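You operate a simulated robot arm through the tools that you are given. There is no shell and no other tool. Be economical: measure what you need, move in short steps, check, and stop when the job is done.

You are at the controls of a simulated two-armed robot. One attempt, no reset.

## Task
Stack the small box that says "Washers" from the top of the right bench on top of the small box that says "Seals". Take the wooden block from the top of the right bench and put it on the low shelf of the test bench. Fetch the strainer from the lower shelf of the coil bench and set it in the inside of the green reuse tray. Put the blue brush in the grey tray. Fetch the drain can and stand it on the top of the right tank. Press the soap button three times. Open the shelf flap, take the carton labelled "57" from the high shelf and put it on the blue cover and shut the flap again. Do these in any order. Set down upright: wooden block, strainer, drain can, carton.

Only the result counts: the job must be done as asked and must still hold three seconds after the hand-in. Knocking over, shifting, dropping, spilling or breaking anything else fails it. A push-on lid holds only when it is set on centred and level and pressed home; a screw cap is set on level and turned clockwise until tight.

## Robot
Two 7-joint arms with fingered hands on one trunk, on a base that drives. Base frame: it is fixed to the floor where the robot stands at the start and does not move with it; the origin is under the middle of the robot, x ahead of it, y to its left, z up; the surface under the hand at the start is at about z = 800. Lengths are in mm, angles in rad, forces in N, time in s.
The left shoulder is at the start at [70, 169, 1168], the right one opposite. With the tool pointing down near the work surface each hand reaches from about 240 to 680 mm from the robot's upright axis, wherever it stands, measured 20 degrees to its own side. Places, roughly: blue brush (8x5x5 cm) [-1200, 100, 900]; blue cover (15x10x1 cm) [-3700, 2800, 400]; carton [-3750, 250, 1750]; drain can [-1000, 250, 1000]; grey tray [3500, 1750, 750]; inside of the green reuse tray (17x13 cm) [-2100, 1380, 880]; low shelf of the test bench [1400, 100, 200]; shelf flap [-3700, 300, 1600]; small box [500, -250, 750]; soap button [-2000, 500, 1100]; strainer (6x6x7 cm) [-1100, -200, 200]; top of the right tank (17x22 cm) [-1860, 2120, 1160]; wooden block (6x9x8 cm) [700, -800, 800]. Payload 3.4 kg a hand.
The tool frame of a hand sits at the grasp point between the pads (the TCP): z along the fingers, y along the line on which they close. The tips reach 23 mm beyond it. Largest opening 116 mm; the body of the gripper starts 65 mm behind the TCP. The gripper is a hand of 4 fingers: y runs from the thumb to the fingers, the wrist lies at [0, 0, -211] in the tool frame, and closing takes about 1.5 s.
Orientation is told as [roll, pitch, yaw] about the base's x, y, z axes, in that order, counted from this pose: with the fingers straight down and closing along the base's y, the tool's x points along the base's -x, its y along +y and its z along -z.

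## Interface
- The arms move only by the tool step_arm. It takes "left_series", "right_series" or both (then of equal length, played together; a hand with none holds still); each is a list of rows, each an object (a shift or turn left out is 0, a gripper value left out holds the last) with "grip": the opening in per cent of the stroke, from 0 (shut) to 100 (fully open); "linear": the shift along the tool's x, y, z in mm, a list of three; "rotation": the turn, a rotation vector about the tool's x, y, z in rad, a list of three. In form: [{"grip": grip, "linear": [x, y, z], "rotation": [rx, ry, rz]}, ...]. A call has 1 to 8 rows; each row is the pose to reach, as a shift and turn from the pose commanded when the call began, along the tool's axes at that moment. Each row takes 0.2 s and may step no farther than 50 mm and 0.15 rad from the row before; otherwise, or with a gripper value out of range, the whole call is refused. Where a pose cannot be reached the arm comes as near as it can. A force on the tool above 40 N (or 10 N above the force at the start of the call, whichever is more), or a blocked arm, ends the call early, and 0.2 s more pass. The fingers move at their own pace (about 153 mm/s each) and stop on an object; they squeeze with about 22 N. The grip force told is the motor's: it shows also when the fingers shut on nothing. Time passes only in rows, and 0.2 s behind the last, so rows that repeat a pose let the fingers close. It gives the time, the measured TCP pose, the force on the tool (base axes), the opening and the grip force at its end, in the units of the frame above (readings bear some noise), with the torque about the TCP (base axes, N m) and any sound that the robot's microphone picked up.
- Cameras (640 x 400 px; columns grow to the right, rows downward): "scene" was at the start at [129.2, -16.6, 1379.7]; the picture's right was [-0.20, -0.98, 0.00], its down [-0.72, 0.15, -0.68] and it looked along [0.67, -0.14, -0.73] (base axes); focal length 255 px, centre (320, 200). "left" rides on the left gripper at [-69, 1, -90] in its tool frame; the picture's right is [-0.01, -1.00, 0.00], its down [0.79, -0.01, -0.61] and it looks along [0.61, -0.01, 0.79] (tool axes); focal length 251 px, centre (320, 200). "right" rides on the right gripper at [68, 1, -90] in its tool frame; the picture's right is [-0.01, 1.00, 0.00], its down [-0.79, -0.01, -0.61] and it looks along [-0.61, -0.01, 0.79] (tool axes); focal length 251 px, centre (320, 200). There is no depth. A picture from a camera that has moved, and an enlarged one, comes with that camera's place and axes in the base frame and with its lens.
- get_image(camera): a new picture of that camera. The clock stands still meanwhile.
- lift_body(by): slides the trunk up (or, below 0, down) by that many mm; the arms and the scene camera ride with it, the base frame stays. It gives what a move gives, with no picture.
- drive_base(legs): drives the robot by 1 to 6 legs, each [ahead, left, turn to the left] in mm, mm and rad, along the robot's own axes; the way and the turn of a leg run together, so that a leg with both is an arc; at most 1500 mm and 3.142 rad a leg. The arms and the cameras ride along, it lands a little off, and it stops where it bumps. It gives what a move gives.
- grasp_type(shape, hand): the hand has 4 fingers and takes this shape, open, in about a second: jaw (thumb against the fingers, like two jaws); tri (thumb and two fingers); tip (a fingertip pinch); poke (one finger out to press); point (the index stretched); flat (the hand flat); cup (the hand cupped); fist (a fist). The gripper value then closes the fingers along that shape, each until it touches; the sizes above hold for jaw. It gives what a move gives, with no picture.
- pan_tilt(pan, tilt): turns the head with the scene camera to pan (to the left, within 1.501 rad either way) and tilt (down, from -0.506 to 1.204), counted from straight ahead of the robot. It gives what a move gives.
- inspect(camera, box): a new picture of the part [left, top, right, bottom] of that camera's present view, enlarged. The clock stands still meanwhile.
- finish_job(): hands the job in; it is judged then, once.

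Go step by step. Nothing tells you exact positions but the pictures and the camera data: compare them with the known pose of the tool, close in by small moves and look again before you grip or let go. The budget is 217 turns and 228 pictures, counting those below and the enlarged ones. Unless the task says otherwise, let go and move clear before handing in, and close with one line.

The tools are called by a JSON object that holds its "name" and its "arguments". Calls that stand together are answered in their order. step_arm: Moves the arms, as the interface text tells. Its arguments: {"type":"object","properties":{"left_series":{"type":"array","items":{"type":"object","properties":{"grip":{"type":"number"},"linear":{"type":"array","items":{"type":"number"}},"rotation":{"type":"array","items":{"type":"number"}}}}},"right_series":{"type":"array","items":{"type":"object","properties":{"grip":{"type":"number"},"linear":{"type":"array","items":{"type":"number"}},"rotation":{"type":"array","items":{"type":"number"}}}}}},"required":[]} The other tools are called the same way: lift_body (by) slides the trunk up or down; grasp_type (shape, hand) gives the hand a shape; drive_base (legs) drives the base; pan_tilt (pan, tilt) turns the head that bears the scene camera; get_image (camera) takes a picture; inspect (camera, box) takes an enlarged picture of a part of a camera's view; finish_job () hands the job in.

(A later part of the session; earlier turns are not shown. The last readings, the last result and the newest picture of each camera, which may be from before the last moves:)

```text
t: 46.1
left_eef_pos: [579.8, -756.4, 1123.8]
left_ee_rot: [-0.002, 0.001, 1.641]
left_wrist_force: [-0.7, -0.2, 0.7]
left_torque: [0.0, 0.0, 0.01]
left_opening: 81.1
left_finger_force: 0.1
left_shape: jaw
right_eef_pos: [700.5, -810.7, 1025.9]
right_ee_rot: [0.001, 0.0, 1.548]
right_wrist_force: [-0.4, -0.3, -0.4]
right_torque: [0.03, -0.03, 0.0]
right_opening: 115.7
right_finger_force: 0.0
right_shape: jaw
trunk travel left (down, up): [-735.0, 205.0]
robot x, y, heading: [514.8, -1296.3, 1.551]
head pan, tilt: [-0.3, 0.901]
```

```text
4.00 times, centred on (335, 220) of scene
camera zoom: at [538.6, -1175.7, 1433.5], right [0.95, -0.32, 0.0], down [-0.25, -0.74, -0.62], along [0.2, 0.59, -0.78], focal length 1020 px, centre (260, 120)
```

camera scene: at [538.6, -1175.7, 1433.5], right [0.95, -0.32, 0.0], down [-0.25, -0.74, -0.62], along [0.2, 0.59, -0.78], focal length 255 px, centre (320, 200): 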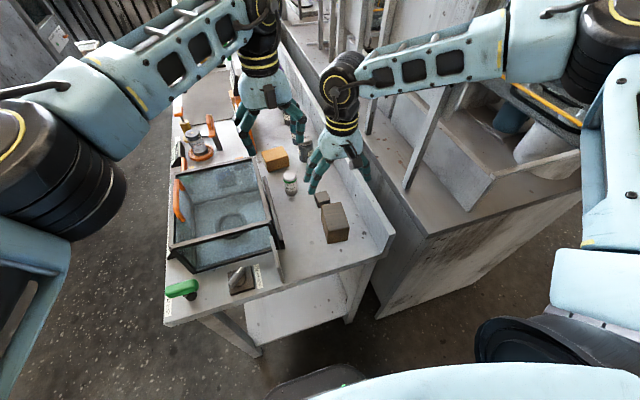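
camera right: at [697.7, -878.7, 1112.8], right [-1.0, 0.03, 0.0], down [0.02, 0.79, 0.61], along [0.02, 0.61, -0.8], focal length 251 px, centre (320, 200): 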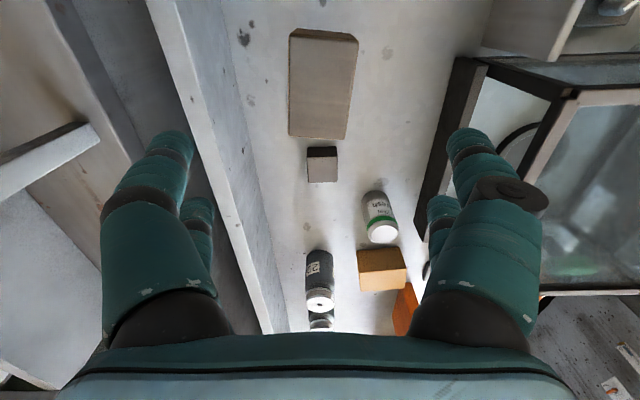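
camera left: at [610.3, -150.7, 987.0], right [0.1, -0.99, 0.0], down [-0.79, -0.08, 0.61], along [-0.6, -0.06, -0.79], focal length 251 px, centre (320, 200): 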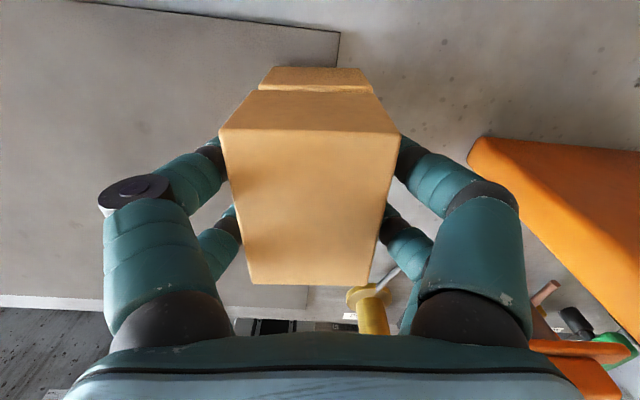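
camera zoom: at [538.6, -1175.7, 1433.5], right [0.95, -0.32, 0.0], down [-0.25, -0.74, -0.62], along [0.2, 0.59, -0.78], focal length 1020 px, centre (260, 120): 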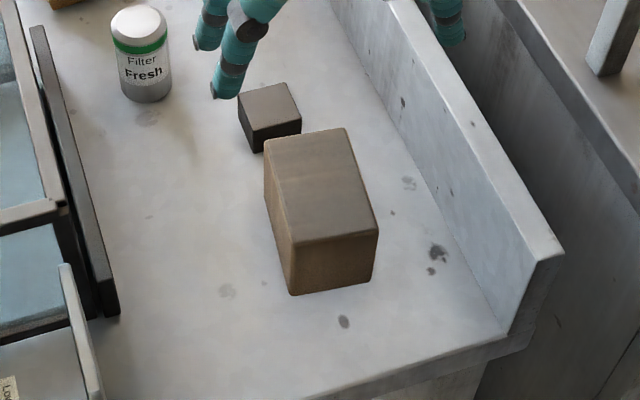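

Block: centre (705, -814), yaw about -0.1 from the y axis, top near z 870. I close in, with slightly reduced opening to keep clear of the ledge.

{"name": "step_arm", "arguments": {"right_series": [{"linear": [3, -4.5, 45], "rotation": [0, 0, 0.08], "grip": 88}, {"linear": [3, -4.5, 85], "rotation": [0, 0, 0.08], "grip": 88}, {"linear": [3, -4.5, 115], "rotation": [0, 0, 0.08], "grip": 88}]}}

{"name": "get_image", "arguments": {"camera": "right"}}

{"name": "get_image", "arguments": {"camera": "scene"}}

```text
t: 46.9
left_eef_pos: [581.3, -757.8, 1124.5]
left_ee_rot: [-0.006, -0.001, 1.641]
left_wrist_force: [0.4, -0.2, 0.5]
left_torque: [0.02, -0.02, -0.02]
left_opening: 81.2
left_finger_force: 0.1
left_shape: jaw
right_eef_pos: [714.3, -826.0, 921.2]
right_ee_rot: [0.003, -0.002, 1.47]
right_wrist_force: [-0.9, 0.4, 0.4]
right_torque: [0.03, -0.02, 0.0]
right_opening: 102.3
right_finger_force: 0.1
right_shape: jaw
right hand out of reach, approached as far as the arm can: row 2, 3
trunk travel left (down, up): [-735.0, 205.0]
robot x, y, heading: [511.5, -1296.5, 1.554]
head pan, tilt: [-0.3, 0.901]
```

```text
192 pictures are left
camera right: at [706.9, -894.6, 1010.0], right [-0.99, 0.11, 0.0], down [0.09, 0.79, 0.61], along [0.07, 0.6, -0.79], focal length 251 px, centre (320, 200)
```

right: 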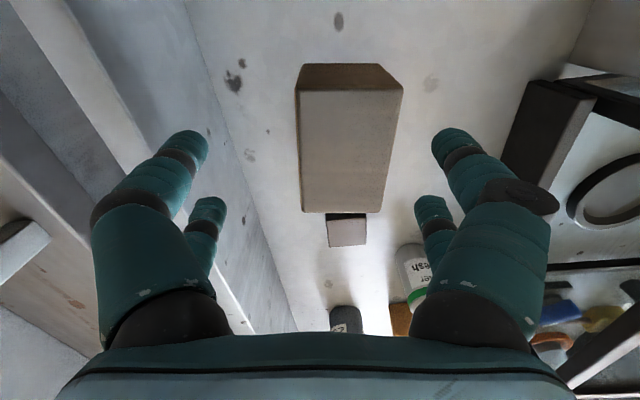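

```text
191 pictures are left
camera scene: at [538.7, -1176.8, 1433.6], right [0.95, -0.32, 0.0], down [-0.25, -0.74, -0.62], along [0.2, 0.59, -0.78], focal length 255 px, centre (320, 200)
```

scene: 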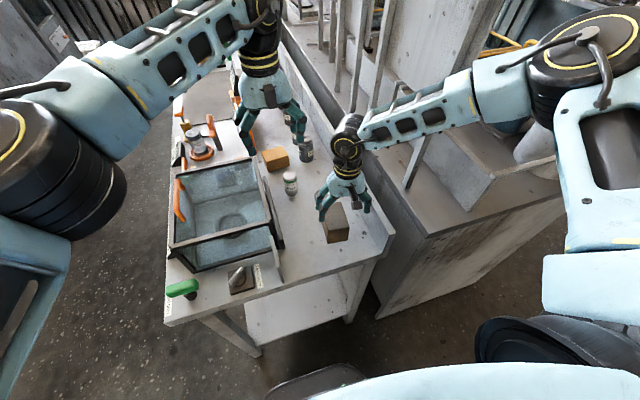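

The right arm is at its limit with the trunk this high; I raise the hands a bit and lower the trunk for better reach.

{"name": "step_arm", "arguments": {"left_series": [{"linear": [0, 0, -40]}, {"linear": [0, 0, -80]}, {"linear": [0, 0, -110]}], "right_series": [{"linear": [0, 0, -30]}, {"linear": [0, 0, -60]}, {"linear": [0, 0, -70]}]}}

{"name": "lift_body", "arguments": {"by": -110}}

{"name": "get_image", "arguments": {"camera": "right"}}

```text
t: 47.7
left_eef_pos: [568.4, -769.7, 1232.1]
left_ee_rot: [-0.005, 0.002, 1.641]
left_wrist_force: [0.3, 0.1, -0.5]
left_torque: [0.01, 0.0, 0.0]
left_opening: 80.8
left_finger_force: 0.0
left_shape: jaw
left hand out of reach, approached as far as the arm can: row 2, 3
right_eef_pos: [716.5, -825.6, 991.6]
right_ee_rot: [-0.002, 0.0, 1.469]
right_wrist_force: [0.0, 0.0, -0.5]
right_torque: [-0.01, -0.04, 0.0]
right_opening: 102.4
right_finger_force: 0.1
right_shape: jaw
trunk travel left (down, up): [-735.0, 205.0]
robot x, y, heading: [511.7, -1299.0, 1.544]
head pan, tilt: [-0.3, 0.901]
```

```text
t: 49.1
left_eef_pos: [570.3, -769.4, 1123.3]
left_ee_rot: [-0.005, 0.0, 1.64]
left_wrist_force: [-0.5, -0.2, 0.1]
left_torque: [-0.03, 0.02, -0.02]
left_opening: 81.0
left_finger_force: 0.2
left_shape: jaw
right_eef_pos: [715.5, -824.8, 882.2]
right_ee_rot: [0.0, -0.001, 1.469]
right_wrist_force: [0.4, 0.1, -0.5]
right_torque: [-0.01, -0.01, 0.03]
right_opening: 102.5
right_finger_force: 0.1
right_shape: jaw
trunk travel left (down, up): [-625.0, 315.0]
robot x, y, heading: [508.4, -1298.6, 1.547]
head pan, tilt: [-0.3, 0.901]
```

```text
190 pictures are left
camera right: at [707.5, -894.8, 970.6], right [-0.99, 0.11, 0.0], down [0.09, 0.79, 0.61], along [0.07, 0.6, -0.8], focal length 251 px, centre (320, 200)
```

right: 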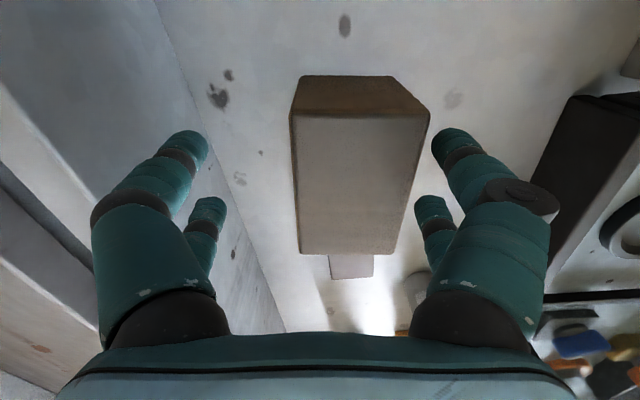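

{"name": "step_arm", "arguments": {"right_series": [{"linear": [-2, 15, 0]}, {"linear": [-4, 15, 25]}, {"linear": [-4, 15, 44]}, {"linear": [-4, 15, 44], "grip": 0}, {"linear": [-4, 15, 44], "grip": 0}, {"linear": [-4, 15, 44], "grip": 0}, {"linear": [-4, 15, 44], "grip": 0}, {"linear": [-4, 15, 44], "grip": 0}]}}

{"name": "get_image", "arguments": {"camera": "right"}}

```text
t: 50.9
left_eef_pos: [569.8, -769.9, 1121.4]
left_ee_rot: [-0.002, 0.001, 1.64]
left_wrist_force: [-0.7, 1.8, -0.5]
left_torque: [0.0, -0.02, 0.01]
left_opening: 81.1
left_finger_force: 0.0
left_shape: jaw
right_eef_pos: [699.0, -822.4, 837.1]
right_ee_rot: [0.0, -0.002, 1.47]
right_wrist_force: [-0.7, 0.6, -0.3]
right_torque: [0.01, 0.01, 0.0]
right_opening: 53.1
right_finger_force: 21.7
right_shape: jaw
trunk travel left (down, up): [-625.0, 315.0]
robot x, y, heading: [514.0, -1300.4, 1.549]
head pan, tilt: [-0.3, 0.901]
```

```text
189 pictures are left
camera right: at [691.9, -889.9, 926.0], right [-0.99, 0.11, 0.0], down [0.09, 0.79, 0.61], along [0.07, 0.6, -0.8], focal length 251 px, centre (320, 200)
```

right: 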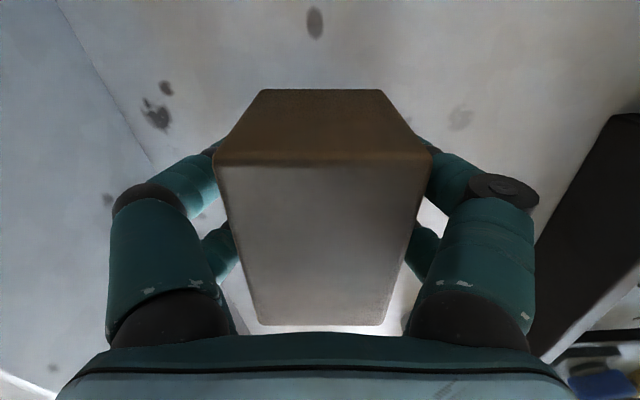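

Block gripped; lift it and then look for the way to the test bench's low shelf.

{"name": "step_arm", "arguments": {"right_series": [{"linear": [0, 0, -45]}, {"linear": [5, 0, -90]}, {"linear": [10, 0, -135]}, {"linear": [15, 0, -180]}]}}

{"name": "lift_body", "arguments": {"by": 200}}

{"name": "drive_base", "arguments": {"legs": [[-350, 0, 0], [0, -900, 0]]}}

{"name": "pan_tilt", "arguments": {"pan": 0.0, "tilt": 0.55}}

{"name": "get_image", "arguments": {"camera": "scene"}}

{"name": "pan_tilt", "arguments": {"pan": -0.8, "tilt": 0.5}}

{"name": "get_image", "arguments": {"camera": "scene"}}

```text
t: 51.9
left_eef_pos: [570.3, -771.0, 1123.3]
left_ee_rot: [-0.005, -0.002, 1.641]
left_wrist_force: [0.1, -0.3, 0.6]
left_torque: [0.0, 0.01, -0.01]
left_opening: 80.9
left_finger_force: 0.1
left_shape: jaw
right_eef_pos: [698.0, -835.8, 1016.7]
right_ee_rot: [0.0, 0.0, 1.47]
right_wrist_force: [0.4, -0.1, -2.2]
right_torque: [0.04, 0.0, 0.03]
right_opening: 52.8
right_finger_force: 21.5
right_shape: jaw
trunk travel left (down, up): [-625.0, 315.0]
robot x, y, heading: [512.0, -1295.9, 1.546]
head pan, tilt: [-0.3, 0.901]
```

```text
t: 54.1
left_eef_pos: [570.6, -769.2, 1322.7]
left_ee_rot: [-0.002, 0.0, 1.64]
left_wrist_force: [-0.6, 0.8, 0.4]
left_torque: [0.0, -0.03, 0.02]
left_opening: 80.7
left_finger_force: 0.1
left_shape: jaw
right_eef_pos: [698.9, -834.7, 1215.8]
right_ee_rot: [0.0, 0.001, 1.47]
right_wrist_force: [0.6, -0.3, -1.3]
right_torque: [-0.03, -0.01, -0.02]
right_opening: 52.9
right_finger_force: 22.2
right_shape: jaw
trunk travel left (down, up): [-825.0, 115.0]
robot x, y, heading: [512.5, -1298.5, 1.553]
head pan, tilt: [-0.3, 0.901]
```

```text
t: 60.8
left_eef_pos: [1482.0, -1147.3, 1322.3]
left_ee_rot: [-0.005, 0.0, 1.627]
left_wrist_force: [-0.5, 0.6, -0.2]
left_torque: [0.04, 0.02, -0.03]
left_opening: 80.7
left_finger_force: 0.1
left_shape: jaw
right_eef_pos: [1608.9, -1214.9, 1215.9]
right_ee_rot: [0.0, 0.0, 1.458]
right_wrist_force: [1.1, -0.8, -2.3]
right_torque: [0.01, 0.0, 0.0]
right_opening: 53.0
right_finger_force: 21.9
right_shape: jaw
trunk travel left (down, up): [-825.0, 115.0]
robot x, y, heading: [1418.9, -1675.5, 1.542]
head pan, tilt: [-0.3, 0.901]
```

```text
t: 61.6
left_eef_pos: [1482.6, -1147.0, 1322.6]
left_ee_rot: [-0.002, 0.0, 1.629]
left_wrist_force: [-1.2, 0.2, 0.2]
left_torque: [-0.02, -0.02, 0.04]
left_opening: 80.8
left_finger_force: 0.0
left_shape: jaw
right_eef_pos: [1610.5, -1214.0, 1215.3]
right_ee_rot: [0.001, 0.0, 1.457]
right_wrist_force: [0.3, 1.1, -1.8]
right_torque: [-0.01, -0.02, 0.0]
right_opening: 52.7
right_finger_force: 22.0
right_shape: jaw
trunk travel left (down, up): [-825.0, 115.0]
robot x, y, heading: [1420.4, -1675.3, 1.538]
head pan, tilt: [0.0, 0.55]
```

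```text
188 pictures are left
camera scene: at [1425.5, -1535.2, 1552.6], right [1.0, -0.03, 0.0], down [-0.02, -0.52, -0.85], along [0.03, 0.85, -0.52], focal length 255 px, centre (320, 200)
```

scene: 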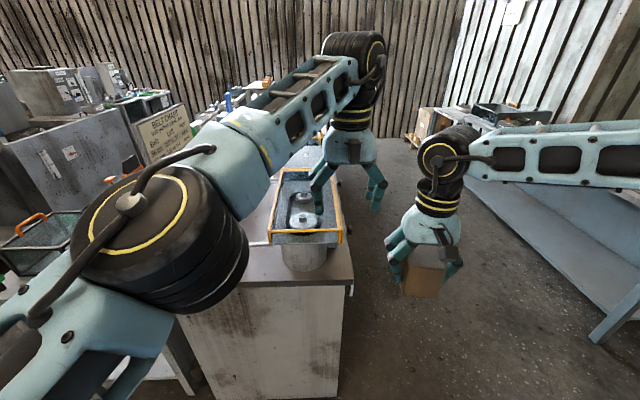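

```text
t: 62.7
left_eef_pos: [1483.0, -1147.5, 1323.3]
left_ee_rot: [-0.003, 0.001, 1.628]
left_wrist_force: [-0.6, 0.1, -0.2]
left_torque: [0.01, 0.02, 0.02]
left_opening: 81.2
left_finger_force: 0.2
left_shape: jaw
right_eef_pos: [1611.0, -1214.0, 1215.4]
right_ee_rot: [-0.002, 0.0, 1.457]
right_wrist_force: [0.5, 0.0, -2.4]
right_torque: [-0.03, -0.02, -0.01]
right_opening: 52.7
right_finger_force: 22.5
right_shape: jaw
trunk travel left (down, up): [-825.0, 115.0]
robot x, y, heading: [1418.4, -1674.3, 1.534]
head pan, tilt: [-0.799, 0.499]
```

```text
187 pictures are left
camera scene: at [1489.3, -1563.5, 1557.3], right [0.67, -0.74, 0.0], down [-0.35, -0.32, -0.88], along [0.65, 0.59, -0.48], focal length 255 px, centre (320, 200)
```

scene: 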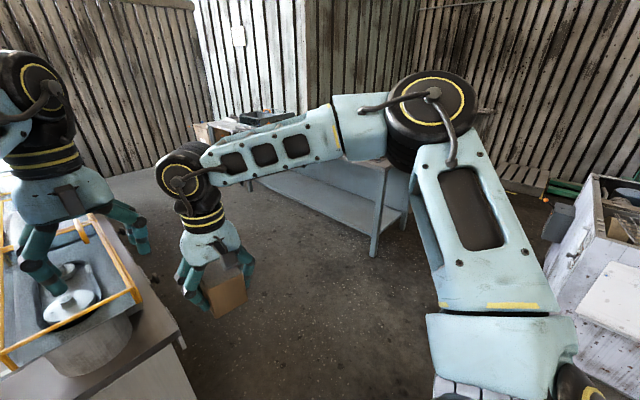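

The test bench is the one behind, its open side facing +x, with an aisle about 1.4 m wide. I drive into the aisle and turn to face its low shelf.

{"name": "drive_base", "arguments": {"legs": [[0, -830, 0], [1500, 0, 0], [250, 0, 0], [0, 0, 1.6]]}}

{"name": "pan_tilt", "arguments": {"pan": 0.0, "tilt": 0.7}}

{"name": "get_image", "arguments": {"camera": "scene"}}

```text
t: 79.5
left_eef_pos: [1772.9, 96.3, 1323.7]
left_ee_rot: [-0.004, 0.0, -3.041]
left_wrist_force: [0.3, 0.5, 0.5]
left_torque: [0.0, 0.02, -0.01]
left_opening: 81.0
left_finger_force: 0.1
left_shape: jaw
right_eef_pos: [1832.8, 228.1, 1214.7]
right_ee_rot: [0.001, 0.001, 3.072]
right_wrist_force: [-1.1, -0.3, -1.4]
right_torque: [0.0, 0.01, -0.02]
right_opening: 52.8
right_finger_force: 22.1
right_shape: jaw
trunk travel left (down, up): [-825.0, 115.0]
robot x, y, heading: [2300.5, 57.5, -3.135]
head pan, tilt: [-0.799, 0.499]
```

```text
t: 80.7
left_eef_pos: [1771.9, 97.2, 1322.2]
left_ee_rot: [-0.005, 0.001, -3.042]
left_wrist_force: [0.0, -0.4, 0.0]
left_torque: [0.0, -0.01, 0.01]
left_opening: 80.8
left_finger_force: 0.1
left_shape: jaw
right_eef_pos: [1833.1, 227.1, 1214.9]
right_ee_rot: [0.002, -0.002, 3.071]
right_wrist_force: [-0.3, 0.1, -0.7]
right_torque: [-0.01, 0.01, 0.01]
right_opening: 52.7
right_finger_force: 21.6
right_shape: jaw
trunk travel left (down, up): [-825.0, 115.0]
robot x, y, heading: [2299.0, 51.7, -3.131]
head pan, tilt: [0.0, 0.7]
```

```text
186 pictures are left
camera scene: at [2166.7, 53.8, 1539.6], right [-0.01, 1.0, 0.0], down [0.64, 0.0, -0.76], along [-0.76, -0.01, -0.64], focal length 255 px, centre (320, 200)
```

scene: 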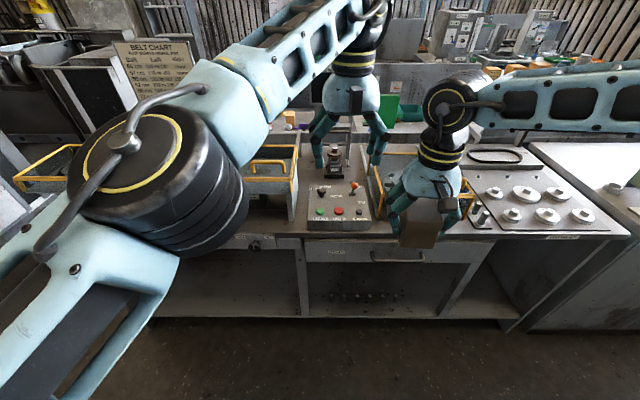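

I'm facing the test bench, whose low shelf lies under the drawers. The hands are in front of the bench edge (x≈1570), so I lower the trunk and look into the shelf.

{"name": "lift_body", "arguments": {"by": -560}}

{"name": "pan_tilt", "arguments": {"pan": 0.0, "tilt": 0.7}}

{"name": "get_image", "arguments": {"camera": "scene"}}

```text
refused: -560 is not a number from -400 to 400
```

```text
t: 81.3
left_eef_pos: [1772.0, 95.9, 1322.5]
left_ee_rot: [-0.003, 0.001, -3.041]
left_wrist_force: [0.1, 0.2, 0.0]
left_torque: [-0.05, -0.03, 0.02]
left_opening: 81.0
left_finger_force: 0.2
left_shape: jaw
right_eef_pos: [1833.9, 226.3, 1216.4]
right_ee_rot: [-0.001, 0.0, 3.07]
right_wrist_force: [0.6, -0.1, -2.5]
right_torque: [0.01, 0.0, -0.02]
right_opening: 52.7
right_finger_force: 22.2
right_shape: jaw
trunk travel left (down, up): [-825.0, 115.0]
robot x, y, heading: [2300.4, 56.6, -3.134]
head pan, tilt: [0.0, 0.7]
```

```text
185 pictures are left
camera scene: at [2166.7, 53.7, 1539.6], right [-0.01, 1.0, 0.0], down [0.64, 0.01, -0.76], along [-0.76, -0.01, -0.64], focal length 255 px, centre (320, 200)
```

scene: 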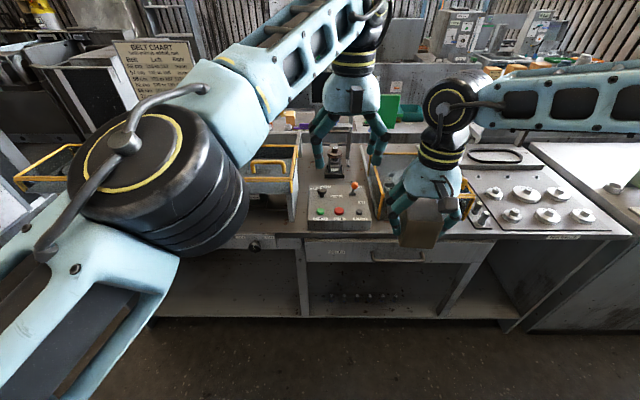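

{"name": "lift_body", "arguments": {"by": -300}}

{"name": "lift_body", "arguments": {"by": -280}}

{"name": "get_image", "arguments": {"camera": "scene"}}

```text
t: 84.3
left_eef_pos: [1772.1, 97.2, 1022.4]
left_ee_rot: [-0.004, 0.0, -3.043]
left_wrist_force: [0.3, 0.2, -0.5]
left_torque: [-0.02, 0.02, 0.01]
left_opening: 81.0
left_finger_force: 0.1
left_shape: jaw
right_eef_pos: [1833.8, 226.3, 915.0]
right_ee_rot: [0.0, 0.0, 3.069]
right_wrist_force: [0.8, 0.8, -1.8]
right_torque: [-0.03, 0.01, 0.02]
right_opening: 52.7
right_finger_force: 21.9
right_shape: jaw
trunk travel left (down, up): [-525.0, 415.0]
robot x, y, heading: [2301.3, 54.4, -3.136]
head pan, tilt: [0.0, 0.7]
```

```text
t: 87.1
left_eef_pos: [1771.6, 96.1, 742.9]
left_ee_rot: [-0.003, 0.001, -3.044]
left_wrist_force: [0.6, -0.4, -0.4]
left_torque: [0.0, 0.0, -0.04]
left_opening: 81.0
left_finger_force: 0.2
left_shape: jaw
right_eef_pos: [1833.2, 227.0, 635.2]
right_ee_rot: [0.0, 0.0, 3.071]
right_wrist_force: [0.3, 0.7, -1.8]
right_torque: [0.0, 0.02, -0.01]
right_opening: 52.6
right_finger_force: 22.2
right_shape: jaw
trunk travel left (down, up): [-245.0, 695.0]
robot x, y, heading: [2302.3, 54.3, -3.134]
head pan, tilt: [0.0, 0.7]
```

```text
184 pictures are left
camera scene: at [2167.0, 53.5, 959.6], right [-0.01, 1.0, 0.0], down [0.64, 0.01, -0.76], along [-0.76, -0.01, -0.64], focal length 255 px, centre (320, 200)
```

scene: 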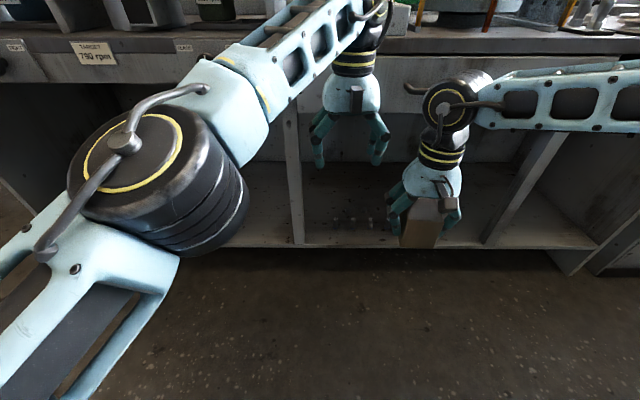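

{"name": "inspect", "arguments": {"camera": "scene", "box": [230, 130, 550, 270]}}

```text
2.00 times, centred on (390, 200) of scene
camera zoom: at [2167.0, 53.5, 959.6], right [-0.01, 1.0, 0.0], down [0.64, 0.01, -0.76], along [-0.76, -0.01, -0.64], focal length 510 px, centre (180, 200)
```

zoom: 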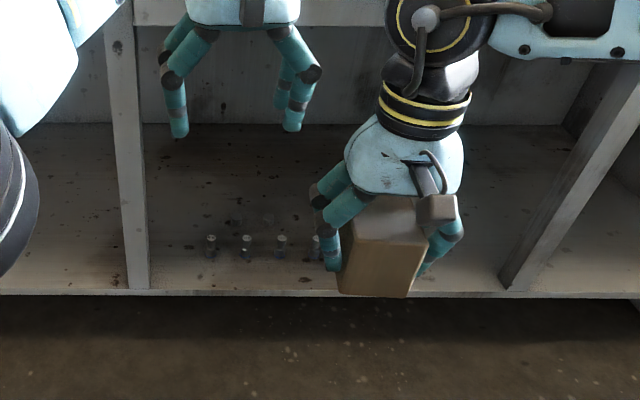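

There is a row of small bolts standing on the shelf around y 35–265, so I'll place the block farther right, near y≈430. First I tuck the left hand back and lower the trunk more.

{"name": "step_arm", "arguments": {"left_series": [{"linear": [45, 0, 0]}, {"linear": [90, 0, 0]}, {"linear": [135, 0, 0]}, {"linear": [180, 0, 0]}, {"linear": [215, 0, 0]}]}}

{"name": "drive_base", "arguments": {"legs": [[0, -200, 0]]}}

{"name": "lift_body", "arguments": {"by": -200}}

{"name": "get_image", "arguments": {"camera": "scene"}}

{"name": "get_image", "arguments": {"camera": "right"}}

```text
t: 88.3
left_eef_pos: [1984.5, 117.4, 742.2]
left_ee_rot: [-0.004, 0.0, -3.041]
left_wrist_force: [0.1, -0.5, 0.0]
left_torque: [0.01, 0.04, -0.01]
left_opening: 81.1
left_finger_force: 0.0
left_shape: jaw
right_eef_pos: [1833.9, 227.0, 635.0]
right_ee_rot: [0.0, -0.001, 3.071]
right_wrist_force: [0.7, 0.3, -1.6]
right_torque: [0.02, -0.03, 0.01]
right_opening: 53.1
right_finger_force: 22.5
right_shape: jaw
trunk travel left (down, up): [-245.0, 695.0]
robot x, y, heading: [2299.8, 54.0, -3.135]
head pan, tilt: [0.0, 0.7]
```

```text
t: 89.9
left_eef_pos: [1982.5, 314.9, 743.6]
left_ee_rot: [-0.004, -0.001, -3.043]
left_wrist_force: [-0.2, 0.3, 0.4]
left_torque: [-0.03, -0.02, 0.01]
left_opening: 81.1
left_finger_force: 0.1
left_shape: jaw
right_eef_pos: [1832.7, 425.3, 635.7]
right_ee_rot: [0.001, 0.002, 3.067]
right_wrist_force: [0.2, 0.4, -2.3]
right_torque: [0.02, 0.0, 0.0]
right_opening: 52.7
right_finger_force: 22.2
right_shape: jaw
trunk travel left (down, up): [-245.0, 695.0]
robot x, y, heading: [2300.0, 255.0, -3.132]
head pan, tilt: [0.0, 0.7]
```

```text
t: 92.1
left_eef_pos: [1982.4, 315.9, 543.7]
left_ee_rot: [-0.005, 0.0, -3.041]
left_wrist_force: [0.3, 0.0, -0.3]
left_torque: [0.01, 0.01, -0.01]
left_opening: 80.9
left_finger_force: 0.1
left_shape: jaw
right_eef_pos: [1832.6, 424.8, 435.5]
right_ee_rot: [0.0, 0.001, 3.067]
right_wrist_force: [0.2, 0.8, -2.0]
right_torque: [-0.01, -0.03, 0.04]
right_opening: 52.5
right_finger_force: 21.8
right_shape: jaw
trunk travel left (down, up): [-45.0, 895.0]
robot x, y, heading: [2300.8, 252.2, -3.125]
head pan, tilt: [0.0, 0.7]
```

```text
182 pictures are left
camera scene: at [2165.4, 252.0, 759.6], right [-0.01, 1.0, 0.0], down [0.64, 0.01, -0.76], along [-0.76, -0.01, -0.64], focal length 255 px, centre (320, 200)
```

scene: 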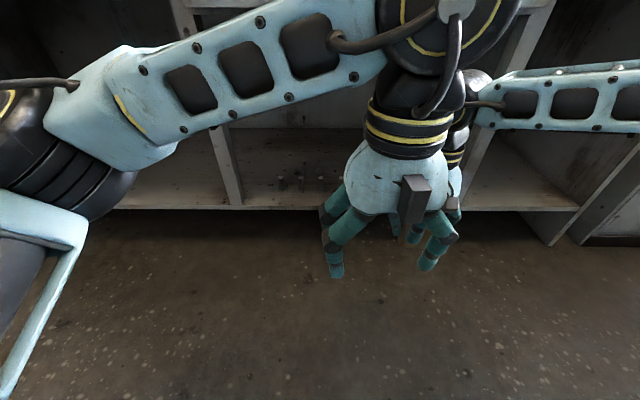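

```text
181 pictures are left
camera right: at [1900.2, 419.4, 524.4], right [-0.08, -1.0, 0.0], down [-0.79, 0.07, 0.61], along [-0.6, 0.05, -0.8], focal length 251 px, centre (320, 200)
```

right: 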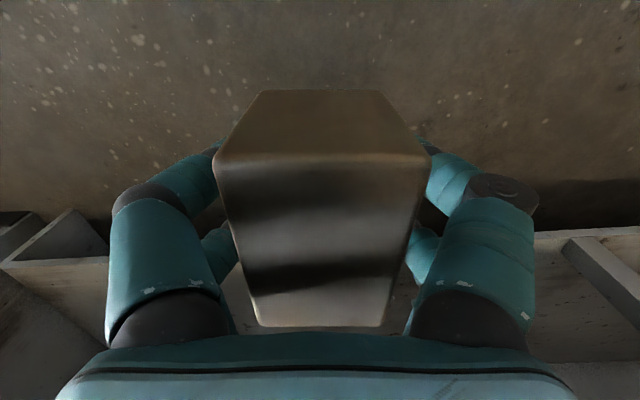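

{"name": "step_arm", "arguments": {"left_series": [{"linear": [0, 45, 0]}, {"linear": [0, 90, 0]}, {"linear": [0, 135, 0]}, {"linear": [0, 180, 0]}]}}

{"name": "inspect", "arguments": {"camera": "scene", "box": [200, 100, 500, 270]}}

```text
t: 93.1
left_eef_pos: [1999.6, 137.0, 541.2]
left_ee_rot: [-0.004, -0.001, -3.041]
left_wrist_force: [-0.5, 0.2, 0.5]
left_torque: [-0.06, 0.01, -0.02]
left_opening: 81.2
left_finger_force: 0.1
left_shape: jaw
right_eef_pos: [1833.6, 425.9, 436.1]
right_ee_rot: [0.0, 0.001, 3.068]
right_wrist_force: [-0.2, -0.2, -1.8]
right_torque: [-0.03, -0.02, 0.01]
right_opening: 52.8
right_finger_force: 22.2
right_shape: jaw
trunk travel left (down, up): [-45.0, 895.0]
robot x, y, heading: [2300.2, 251.7, -3.129]
head pan, tilt: [0.0, 0.7]
```

```text
2.13 times, centred on (350, 185) of scene
camera zoom: at [2165.4, 252.0, 759.6], right [-0.01, 1.0, 0.0], down [0.64, 0.01, -0.76], along [-0.76, -0.01, -0.64], focal length 544 px, centre (256, 232)
```

zoom: 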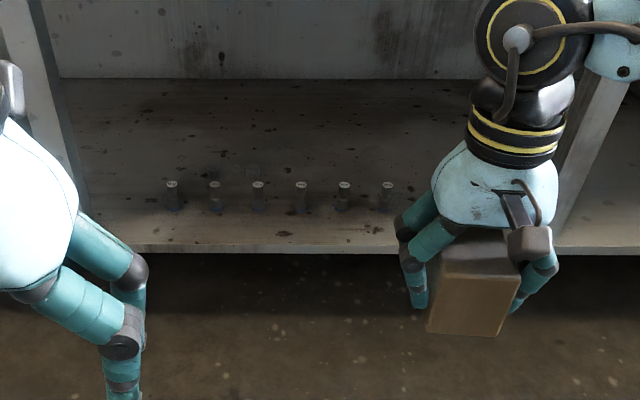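

Six bolts stand at y≈100–470, x≈1420–1450; the bay's right post is near y≈715, so I aim for y≈600, x≈1450. I shift right and lower the hand in front of the shelf.

{"name": "drive_base", "arguments": {"legs": [[0, -175, 0]]}}

{"name": "lift_body", "arguments": {"by": -40}}

{"name": "step_arm", "arguments": {"right_series": [{"linear": [0, 0, 40], "rotation": [0, 0, -0.06]}, {"linear": [0, 0, 80], "rotation": [0, 0, -0.06]}, {"linear": [0, 0, 110], "rotation": [0, 0, -0.06]}]}}

{"name": "get_image", "arguments": {"camera": "scene"}}

{"name": "get_image", "arguments": {"camera": "right"}}

```text
t: 94.5
left_eef_pos: [1998.4, 310.0, 541.8]
left_ee_rot: [-0.004, 0.0, -3.043]
left_wrist_force: [0.4, -0.1, -0.5]
left_torque: [0.01, -0.01, -0.04]
left_opening: 80.8
left_finger_force: 0.1
left_shape: jaw
right_eef_pos: [1830.7, 597.8, 436.2]
right_ee_rot: [0.001, 0.001, 3.064]
right_wrist_force: [0.8, -0.4, -2.1]
right_torque: [0.03, 0.01, 0.0]
right_opening: 53.1
right_finger_force: 22.2
right_shape: jaw
trunk travel left (down, up): [-45.0, 895.0]
robot x, y, heading: [2297.9, 422.8, -3.131]
head pan, tilt: [0.0, 0.7]
```

```text
t: 95.4
left_eef_pos: [1998.1, 309.0, 502.0]
left_ee_rot: [-0.005, 0.0, -3.045]
left_wrist_force: [-0.5, -0.4, -0.6]
left_torque: [-0.02, 0.02, -0.02]
left_opening: 80.8
left_finger_force: 0.0
left_shape: jaw
right_eef_pos: [1831.7, 599.2, 395.7]
right_ee_rot: [0.001, -0.001, 3.067]
right_wrist_force: [0.1, 0.3, -1.6]
right_torque: [0.01, 0.0, 0.02]
right_opening: 53.0
right_finger_force: 22.0
right_shape: jaw
trunk travel left (down, up): [-5.0, 935.0]
robot x, y, heading: [2302.6, 424.7, -3.131]
head pan, tilt: [0.0, 0.7]
```

```text
t: 96.2
left_eef_pos: [1998.6, 309.4, 500.2]
left_ee_rot: [-0.005, 0.001, -3.044]
left_wrist_force: [0.2, 0.1, 0.2]
left_torque: [-0.02, -0.02, -0.03]
left_opening: 81.0
left_finger_force: 0.2
left_shape: jaw
right_eef_pos: [1832.4, 597.8, 285.9]
right_ee_rot: [0.001, 0.0, 3.129]
right_wrist_force: [-0.1, 0.0, -2.3]
right_torque: [-0.02, -0.03, -0.01]
right_opening: 52.6
right_finger_force: 21.8
right_shape: jaw
trunk travel left (down, up): [-5.0, 935.0]
robot x, y, heading: [2299.5, 424.7, -3.132]
head pan, tilt: [0.0, 0.7]
```

```text
179 pictures are left
camera scene: at [2164.1, 424.2, 719.6], right [-0.01, 1.0, 0.0], down [0.64, 0.0, -0.76], along [-0.76, -0.01, -0.64], focal length 255 px, centre (320, 200)
```

scene: 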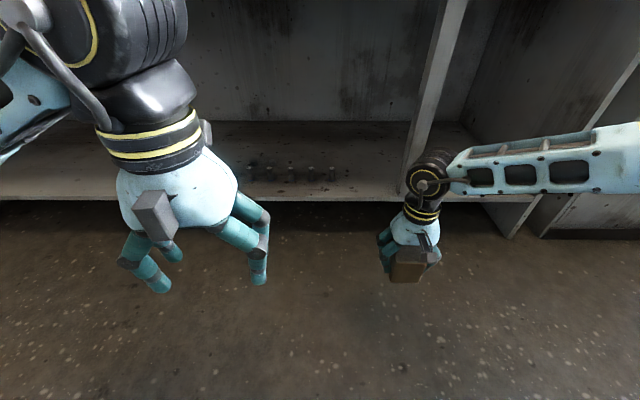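

```text
178 pictures are left
camera right: at [1900.2, 596.2, 374.1], right [-0.02, -1.0, 0.0], down [-0.8, 0.02, 0.61], along [-0.61, 0.01, -0.8], focal length 251 px, centre (320, 200)
```

right: 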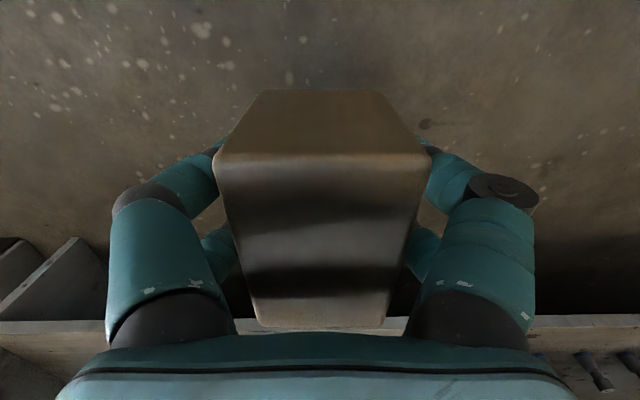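

The forearm would swing close to the post here, so the wide left bay (y≈-850…-45), which looked empty, is better. I drive left and check it.

{"name": "drive_base", "arguments": {"legs": [[0, 1060, 0]]}}

{"name": "get_image", "arguments": {"camera": "scene"}}

```text
t: 101.7
left_eef_pos: [2021.6, -766.7, 501.8]
left_ee_rot: [-0.004, 0.001, -3.019]
left_wrist_force: [-0.4, -0.2, 1.1]
left_torque: [-0.01, -0.02, 0.0]
left_opening: 80.8
left_finger_force: 0.0
left_shape: jaw
right_eef_pos: [1848.9, -482.7, 285.6]
right_ee_rot: [0.0, 0.002, -3.13]
right_wrist_force: [0.1, 0.7, -2.5]
right_torque: [0.0, 0.01, -0.04]
right_opening: 52.9
right_finger_force: 22.2
right_shape: jaw
trunk travel left (down, up): [-5.0, 935.0]
robot x, y, heading: [2318.6, -644.3, -3.112]
head pan, tilt: [0.0, 0.7]
```

```text
177 pictures are left
camera scene: at [2184.5, -648.2, 719.6], right [-0.03, 1.0, 0.0], down [0.64, 0.02, -0.76], along [-0.76, -0.02, -0.64], focal length 255 px, centre (320, 200)
```

scene: 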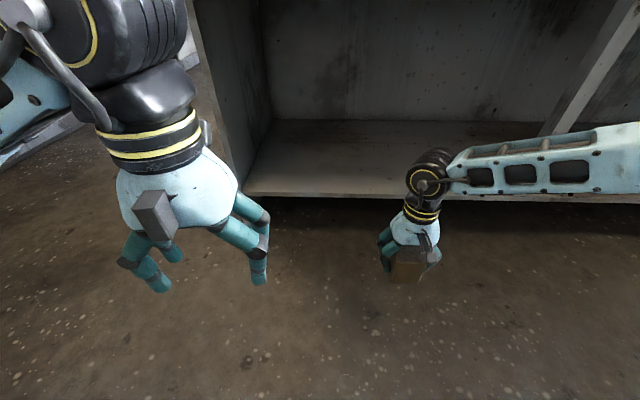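

Left bay is empty. I drive ahead so the block goes over the shelf, then look.

{"name": "drive_base", "arguments": {"legs": [[300, 0, 0]]}}

{"name": "get_image", "arguments": {"camera": "scene"}}

{"name": "get_image", "arguments": {"camera": "right"}}

```text
t: 103.7
left_eef_pos: [1721.4, -775.4, 500.5]
left_ee_rot: [-0.003, -0.001, -3.02]
left_wrist_force: [0.1, -0.5, -0.7]
left_torque: [0.04, -0.04, -0.03]
left_opening: 81.2
left_finger_force: 0.1
left_shape: jaw
right_eef_pos: [1548.2, -491.8, 286.1]
right_ee_rot: [0.001, 0.002, -3.132]
right_wrist_force: [0.1, -0.8, -2.0]
right_torque: [0.02, -0.02, 0.03]
right_opening: 52.6
right_finger_force: 22.6
right_shape: jaw
trunk travel left (down, up): [-5.0, 935.0]
robot x, y, heading: [2022.6, -653.8, -3.109]
head pan, tilt: [0.0, 0.7]
```

```text
176 pictures are left
camera scene: at [1884.1, -657.6, 719.6], right [-0.03, 1.0, 0.0], down [0.64, 0.02, -0.76], along [-0.76, -0.02, -0.64], focal length 255 px, centre (320, 200)
```

scene: 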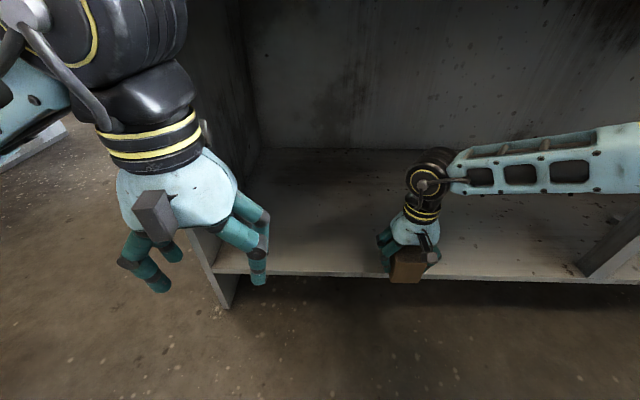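

```text
175 pictures are left
camera right: at [1616.1, -492.1, 374.3], right [0.0, -1.0, 0.0], down [-0.8, 0.0, 0.61], along [-0.61, 0.0, -0.8], focal length 251 px, centre (320, 200)
```

right: 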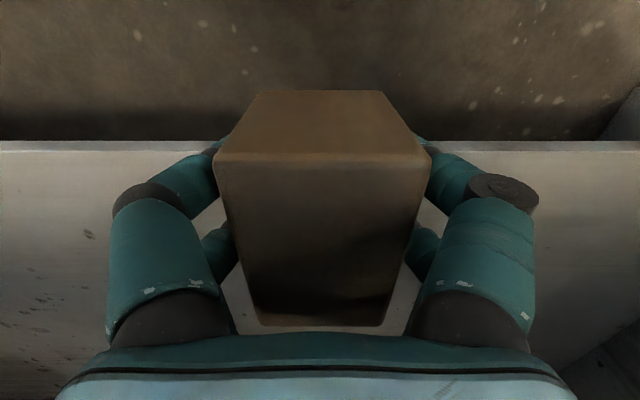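

{"name": "step_arm", "arguments": {"right_series": [{"linear": [-40, 0, 0]}, {"linear": [-80, 0, 0]}, {"linear": [-105, 0, 0]}, {"linear": [-105, 0, 30]}]}}

{"name": "get_image", "arguments": {"camera": "right"}}

{"name": "get_image", "arguments": {"camera": "scene"}}

```text
t: 104.7
left_eef_pos: [1721.6, -776.3, 502.0]
left_ee_rot: [-0.005, 0.0, -3.02]
left_wrist_force: [-0.1, 0.4, 1.0]
left_torque: [0.02, 0.02, 0.01]
left_opening: 81.0
left_finger_force: 0.1
left_shape: jaw
right_eef_pos: [1476.6, -469.8, 274.4]
right_ee_rot: [0.0, 0.0, -3.13]
right_wrist_force: [-0.3, 0.2, -2.4]
right_torque: [0.04, 0.0, 0.04]
right_opening: 52.6
right_finger_force: 21.4
right_shape: jaw
right hand out of reach, approached as far as the arm can: row 2, 3, 4
trunk travel left (down, up): [-5.0, 935.0]
robot x, y, heading: [2021.4, -654.5, -3.106]
head pan, tilt: [0.0, 0.7]
```

```text
174 pictures are left
camera right: at [1544.1, -469.1, 362.8], right [0.0, -1.0, 0.0], down [-0.79, 0.0, 0.61], along [-0.61, 0.0, -0.79], focal length 251 px, centre (320, 200)
```

right: 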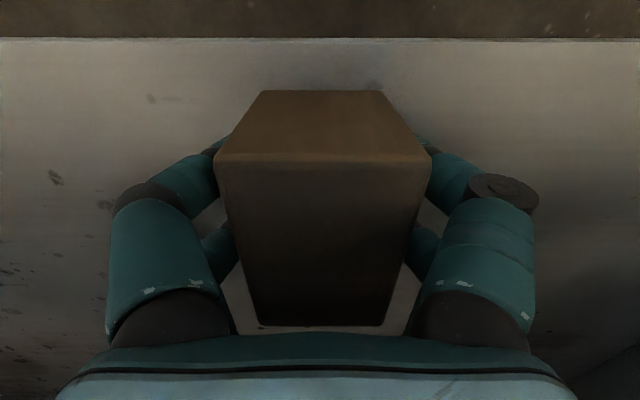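

```text
173 pictures are left
camera scene: at [1884.2, -657.6, 719.6], right [-0.03, 1.0, 0.0], down [0.64, 0.02, -0.76], along [-0.76, -0.02, -0.64], focal length 255 px, centre (320, 200)
```

scene: 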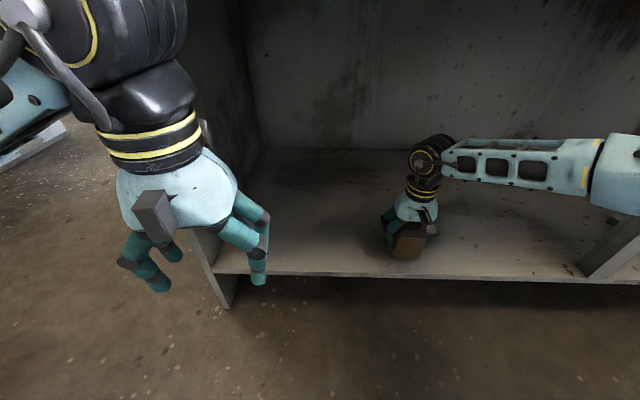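

Shelf top is about z 180 with its edge at x≈1525. I pull the hand back a little and drive the base in a further 110 mm.

{"name": "step_arm", "arguments": {"right_series": [{"linear": [50, 0, -10]}, {"linear": [75, 0, -10]}]}}

{"name": "drive_base", "arguments": {"legs": [[100, 0, 0]]}}

{"name": "get_image", "arguments": {"camera": "right"}}

```text
refused: row 1 steps farther than a row can; nothing moved
```

```text
t: 105.9
left_eef_pos: [1620.2, -779.8, 500.4]
left_ee_rot: [-0.003, 0.0, -3.019]
left_wrist_force: [-0.1, -0.2, 0.7]
left_torque: [-0.01, 0.0, -0.02]
left_opening: 80.8
left_finger_force: 0.1
left_shape: jaw
right_eef_pos: [1375.0, -472.5, 274.2]
right_ee_rot: [0.0, 0.0, -3.131]
right_wrist_force: [1.0, 0.0, -1.9]
right_torque: [0.02, -0.02, -0.01]
right_opening: 52.8
right_finger_force: 22.8
right_shape: jaw
trunk travel left (down, up): [-5.0, 935.0]
robot x, y, heading: [1919.7, -655.1, -3.109]
head pan, tilt: [0.0, 0.7]
```

```text
172 pictures are left
camera right: at [1442.7, -472.6, 362.9], right [0.0, -1.0, 0.0], down [-0.79, 0.0, 0.61], along [-0.61, 0.0, -0.79], focal length 251 px, centre (320, 200)
```

right: 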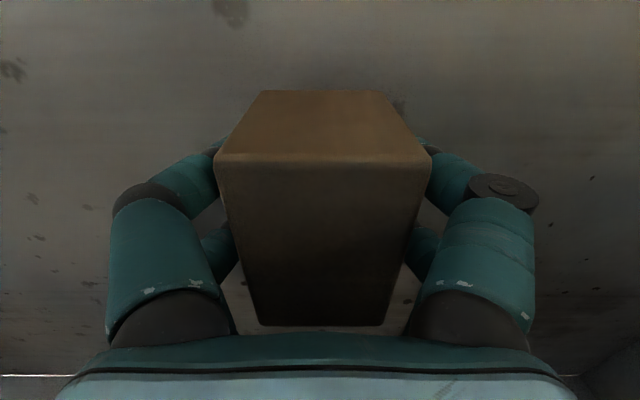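

{"name": "step_arm", "arguments": {"right_series": [{"linear": [30, 0, 0]}, {"linear": [60, 0, 10]}, {"linear": [60, 0, 25]}]}}

{"name": "inspect", "arguments": {"camera": "scene", "box": [300, 180, 500, 300]}}

```text
t: 106.7
left_eef_pos: [1620.2, -779.5, 502.0]
left_ee_rot: [-0.002, 0.0, -3.02]
left_wrist_force: [0.2, 0.6, 0.1]
left_torque: [0.01, -0.02, -0.02]
left_opening: 81.1
left_finger_force: 0.1
left_shape: jaw
right_eef_pos: [1434.8, -472.1, 248.4]
right_ee_rot: [0.003, -0.001, -3.131]
right_wrist_force: [-0.5, 0.0, -2.5]
right_torque: [0.0, -0.02, -0.05]
right_opening: 52.7
right_finger_force: 21.7
right_shape: jaw
trunk travel left (down, up): [-5.0, 935.0]
robot x, y, heading: [1918.1, -654.8, -3.114]
head pan, tilt: [0.0, 0.7]
```

```text
3.20 times, centred on (400, 240) of scene
camera zoom: at [1782.9, -660.8, 719.6], right [-0.03, 1.0, 0.0], down [0.64, 0.02, -0.76], along [-0.76, -0.02, -0.64], focal length 816 px, centre (64, 72)
```

zoom: 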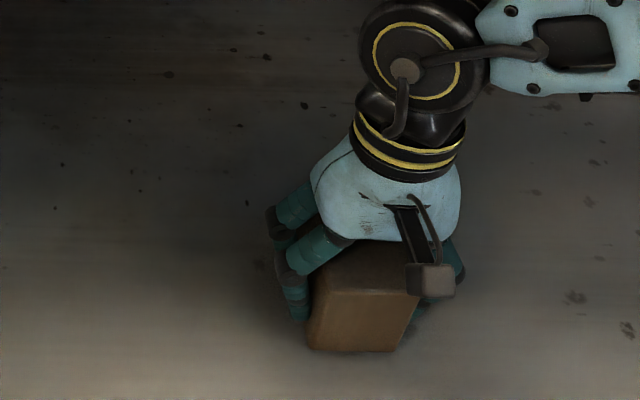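

Now lower gently until contact with the shelf.

{"name": "step_arm", "arguments": {"right_series": [{"linear": [0, 0, 8]}, {"linear": [0, 0, 14]}, {"linear": [0, 0, 19]}, {"linear": [0, 0, 23]}, {"linear": [0, 0, 27]}, {"linear": [0, 0, 30]}, {"linear": [0, 0, 33]}, {"linear": [0, 0, 36]}]}}

```text
t: 107.6
left_eef_pos: [1621.8, -779.7, 502.2]
left_ee_rot: [-0.005, -0.003, -3.019]
left_wrist_force: [-0.2, -0.3, -0.1]
left_torque: [0.01, 0.02, 0.04]
left_opening: 80.9
left_finger_force: 0.0
left_shape: jaw
right_eef_pos: [1433.4, -473.3, 236.8]
right_ee_rot: [0.001, -0.012, -3.133]
right_wrist_force: [10.2, 3.0, 32.4]
right_torque: [0.15, -0.27, 0.04]
right_opening: 53.0
right_finger_force: 22.1
right_shape: jaw
trunk travel left (down, up): [-5.0, 935.0]
robot x, y, heading: [1919.2, -656.6, -3.109]
head pan, tilt: [0.0, 0.7]
stopped in row 4 (right hand): the force on the tool passed its limit at 44 N (the readings are from after the stop); the commanded pose is now the measured one
```

Contact at shelf z≈200. Relax 1–2 mm, release, and lift away.

{"name": "step_arm", "arguments": {"right_series": [{"linear": [0, 0, -1.5]}, {"linear": [0, 0, -1.5], "grip": 90}, {"linear": [0, 0, -1.5], "grip": 90}, {"linear": [0, 0, -1.5], "grip": 90}, {"linear": [0, 0, -30], "grip": 90}, {"linear": [0, 0, -70], "grip": 90}, {"linear": [25, 0, -100], "grip": 90}, {"linear": [60, 0, -110], "grip": 90}]}}

{"name": "get_image", "arguments": {"camera": "scene"}}

```text
t: 109.4
left_eef_pos: [1619.2, -780.9, 500.9]
left_ee_rot: [-0.004, 0.0, -3.019]
left_wrist_force: [-1.1, -0.4, -1.3]
left_torque: [-0.01, -0.02, 0.01]
left_opening: 80.7
left_finger_force: 0.0
left_shape: jaw
right_eef_pos: [1493.5, -472.2, 341.2]
right_ee_rot: [0.004, -0.006, -3.131]
right_wrist_force: [-1.1, 0.6, 0.4]
right_torque: [0.0, -0.04, 0.02]
right_opening: 104.6
right_finger_force: 0.0
right_shape: jaw
trunk travel left (down, up): [-5.0, 935.0]
robot x, y, heading: [1916.6, -657.2, -3.112]
head pan, tilt: [0.0, 0.7]
```

```text
170 pictures are left
camera scene: at [1783.0, -660.8, 719.6], right [-0.03, 1.0, 0.0], down [0.64, 0.02, -0.76], along [-0.76, -0.02, -0.64], focal length 255 px, centre (320, 200)
```

scene: 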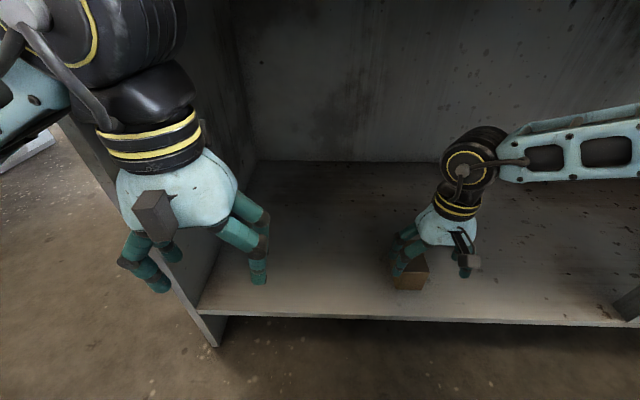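

The block stands on the shelf. I back out, raise the trunk, and drive round to the other side (coil bench) facing -x.

{"name": "drive_base", "arguments": {"legs": [[-400, 0, -0.03]]}}

{"name": "lift_body", "arguments": {"by": 400}}

{"name": "get_image", "arguments": {"camera": "scene"}}

{"name": "lift_body", "arguments": {"by": 350}}

{"name": "drive_base", "arguments": {"legs": [[0, 900, 0], [1500, 0, 0], [850, 0, 0]]}}

{"name": "pan_tilt", "arguments": {"pan": -0.4, "tilt": 0.45}}

{"name": "get_image", "arguments": {"camera": "scene"}}

```text
t: 111.9
left_eef_pos: [2018.0, -764.9, 501.8]
left_ee_rot: [-0.004, 0.001, -3.042]
left_wrist_force: [-0.1, 0.2, 0.2]
left_torque: [0.0, 0.02, 0.03]
left_opening: 81.0
left_finger_force: 0.1
left_shape: jaw
right_eef_pos: [1896.2, -454.1, 341.5]
right_ee_rot: [0.004, -0.004, 3.131]
right_wrist_force: [0.5, -0.2, 0.2]
right_torque: [-0.01, -0.02, 0.02]
right_opening: 104.2
right_finger_force: 0.0
right_shape: jaw
trunk travel left (down, up): [-5.0, 935.0]
robot x, y, heading: [2315.2, -646.1, -3.13]
head pan, tilt: [0.0, 0.7]
```

```text
t: 115.7
left_eef_pos: [2016.8, -765.6, 899.8]
left_ee_rot: [-0.005, 0.0, -3.042]
left_wrist_force: [0.0, -0.1, -0.3]
left_torque: [0.0, 0.03, 0.01]
left_opening: 80.8
left_finger_force: 0.0
left_shape: jaw
right_eef_pos: [1895.8, -455.1, 741.6]
right_ee_rot: [0.003, -0.006, 3.128]
right_wrist_force: [0.8, -0.6, -0.3]
right_torque: [0.02, 0.0, 0.0]
right_opening: 104.3
right_finger_force: 0.1
right_shape: jaw
trunk travel left (down, up): [-405.0, 535.0]
robot x, y, heading: [2316.0, -648.2, -3.134]
head pan, tilt: [0.0, 0.7]
```

```text
169 pictures are left
camera scene: at [2182.5, -649.7, 1119.6], right [-0.01, 1.0, 0.0], down [0.64, 0.01, -0.76], along [-0.76, -0.01, -0.64], focal length 255 px, centre (320, 200)
```

scene: 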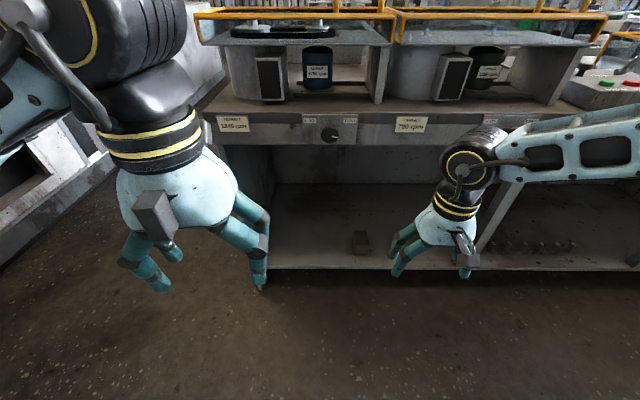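

```text
t: 119.1
left_eef_pos: [2017.3, -764.9, 1251.4]
left_ee_rot: [-0.004, -0.001, -3.041]
left_wrist_force: [0.3, 0.4, 0.0]
left_torque: [-0.01, 0.01, -0.03]
left_opening: 80.9
left_finger_force: 0.0
left_shape: jaw
right_eef_pos: [1896.0, -454.3, 1090.8]
right_ee_rot: [0.005, -0.007, 3.129]
right_wrist_force: [-0.3, 0.5, -0.8]
right_torque: [-0.02, 0.01, 0.03]
right_opening: 104.2
right_finger_force: 0.1
right_shape: jaw
trunk travel left (down, up): [-755.0, 185.0]
robot x, y, heading: [2317.4, -649.1, -3.136]
head pan, tilt: [0.0, 0.7]
```

```text
t: 135.1
left_eef_pos: [-343.3, -1631.7, 1251.4]
left_ee_rot: [-0.005, 0.001, -3.07]
left_wrist_force: [-0.1, -0.1, 0.7]
left_torque: [0.0, 0.02, 0.02]
left_opening: 80.9
left_finger_force: 0.1
left_shape: jaw
right_eef_pos: [-453.8, -1317.1, 1092.8]
right_ee_rot: [0.004, -0.004, 3.101]
right_wrist_force: [0.1, -0.1, 0.2]
right_torque: [0.0, 0.0, 0.04]
right_opening: 104.7
right_finger_force: 0.1
right_shape: jaw
trunk travel left (down, up): [-755.0, 185.0]
robot x, y, heading: [-43.1, -1517.9, 3.12]
head pan, tilt: [0.0, 0.7]
```

```text
t: 135.9
left_eef_pos: [-343.0, -1631.1, 1251.4]
left_ee_rot: [-0.005, 0.001, -3.07]
left_wrist_force: [0.0, 0.5, -1.2]
left_torque: [-0.01, 0.0, 0.0]
left_opening: 81.1
left_finger_force: 0.1
left_shape: jaw
right_eef_pos: [-455.1, -1317.8, 1091.7]
right_ee_rot: [0.004, -0.005, 3.101]
right_wrist_force: [-0.4, -0.1, 0.7]
right_torque: [0.02, 0.01, -0.02]
right_opening: 104.2
right_finger_force: 0.2
right_shape: jaw
trunk travel left (down, up): [-755.0, 185.0]
robot x, y, heading: [-40.4, -1524.6, 3.119]
head pan, tilt: [-0.4, 0.45]
```

```text
168 pictures are left
camera scene: at [-173.5, -1484.8, 1491.7], right [0.41, 0.91, 0.0], down [0.4, -0.18, -0.9], along [-0.82, 0.37, -0.44], focal length 255 px, centre (320, 200)
```

scene: 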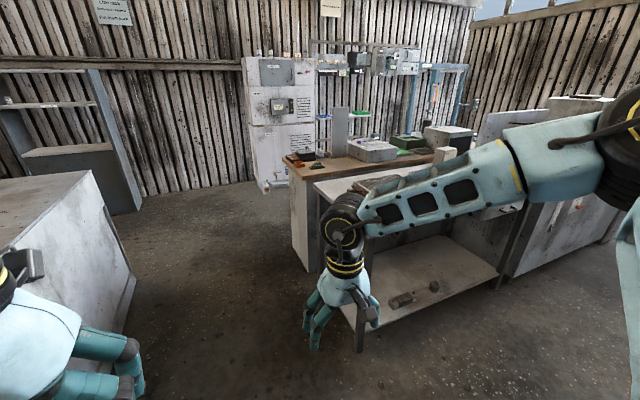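

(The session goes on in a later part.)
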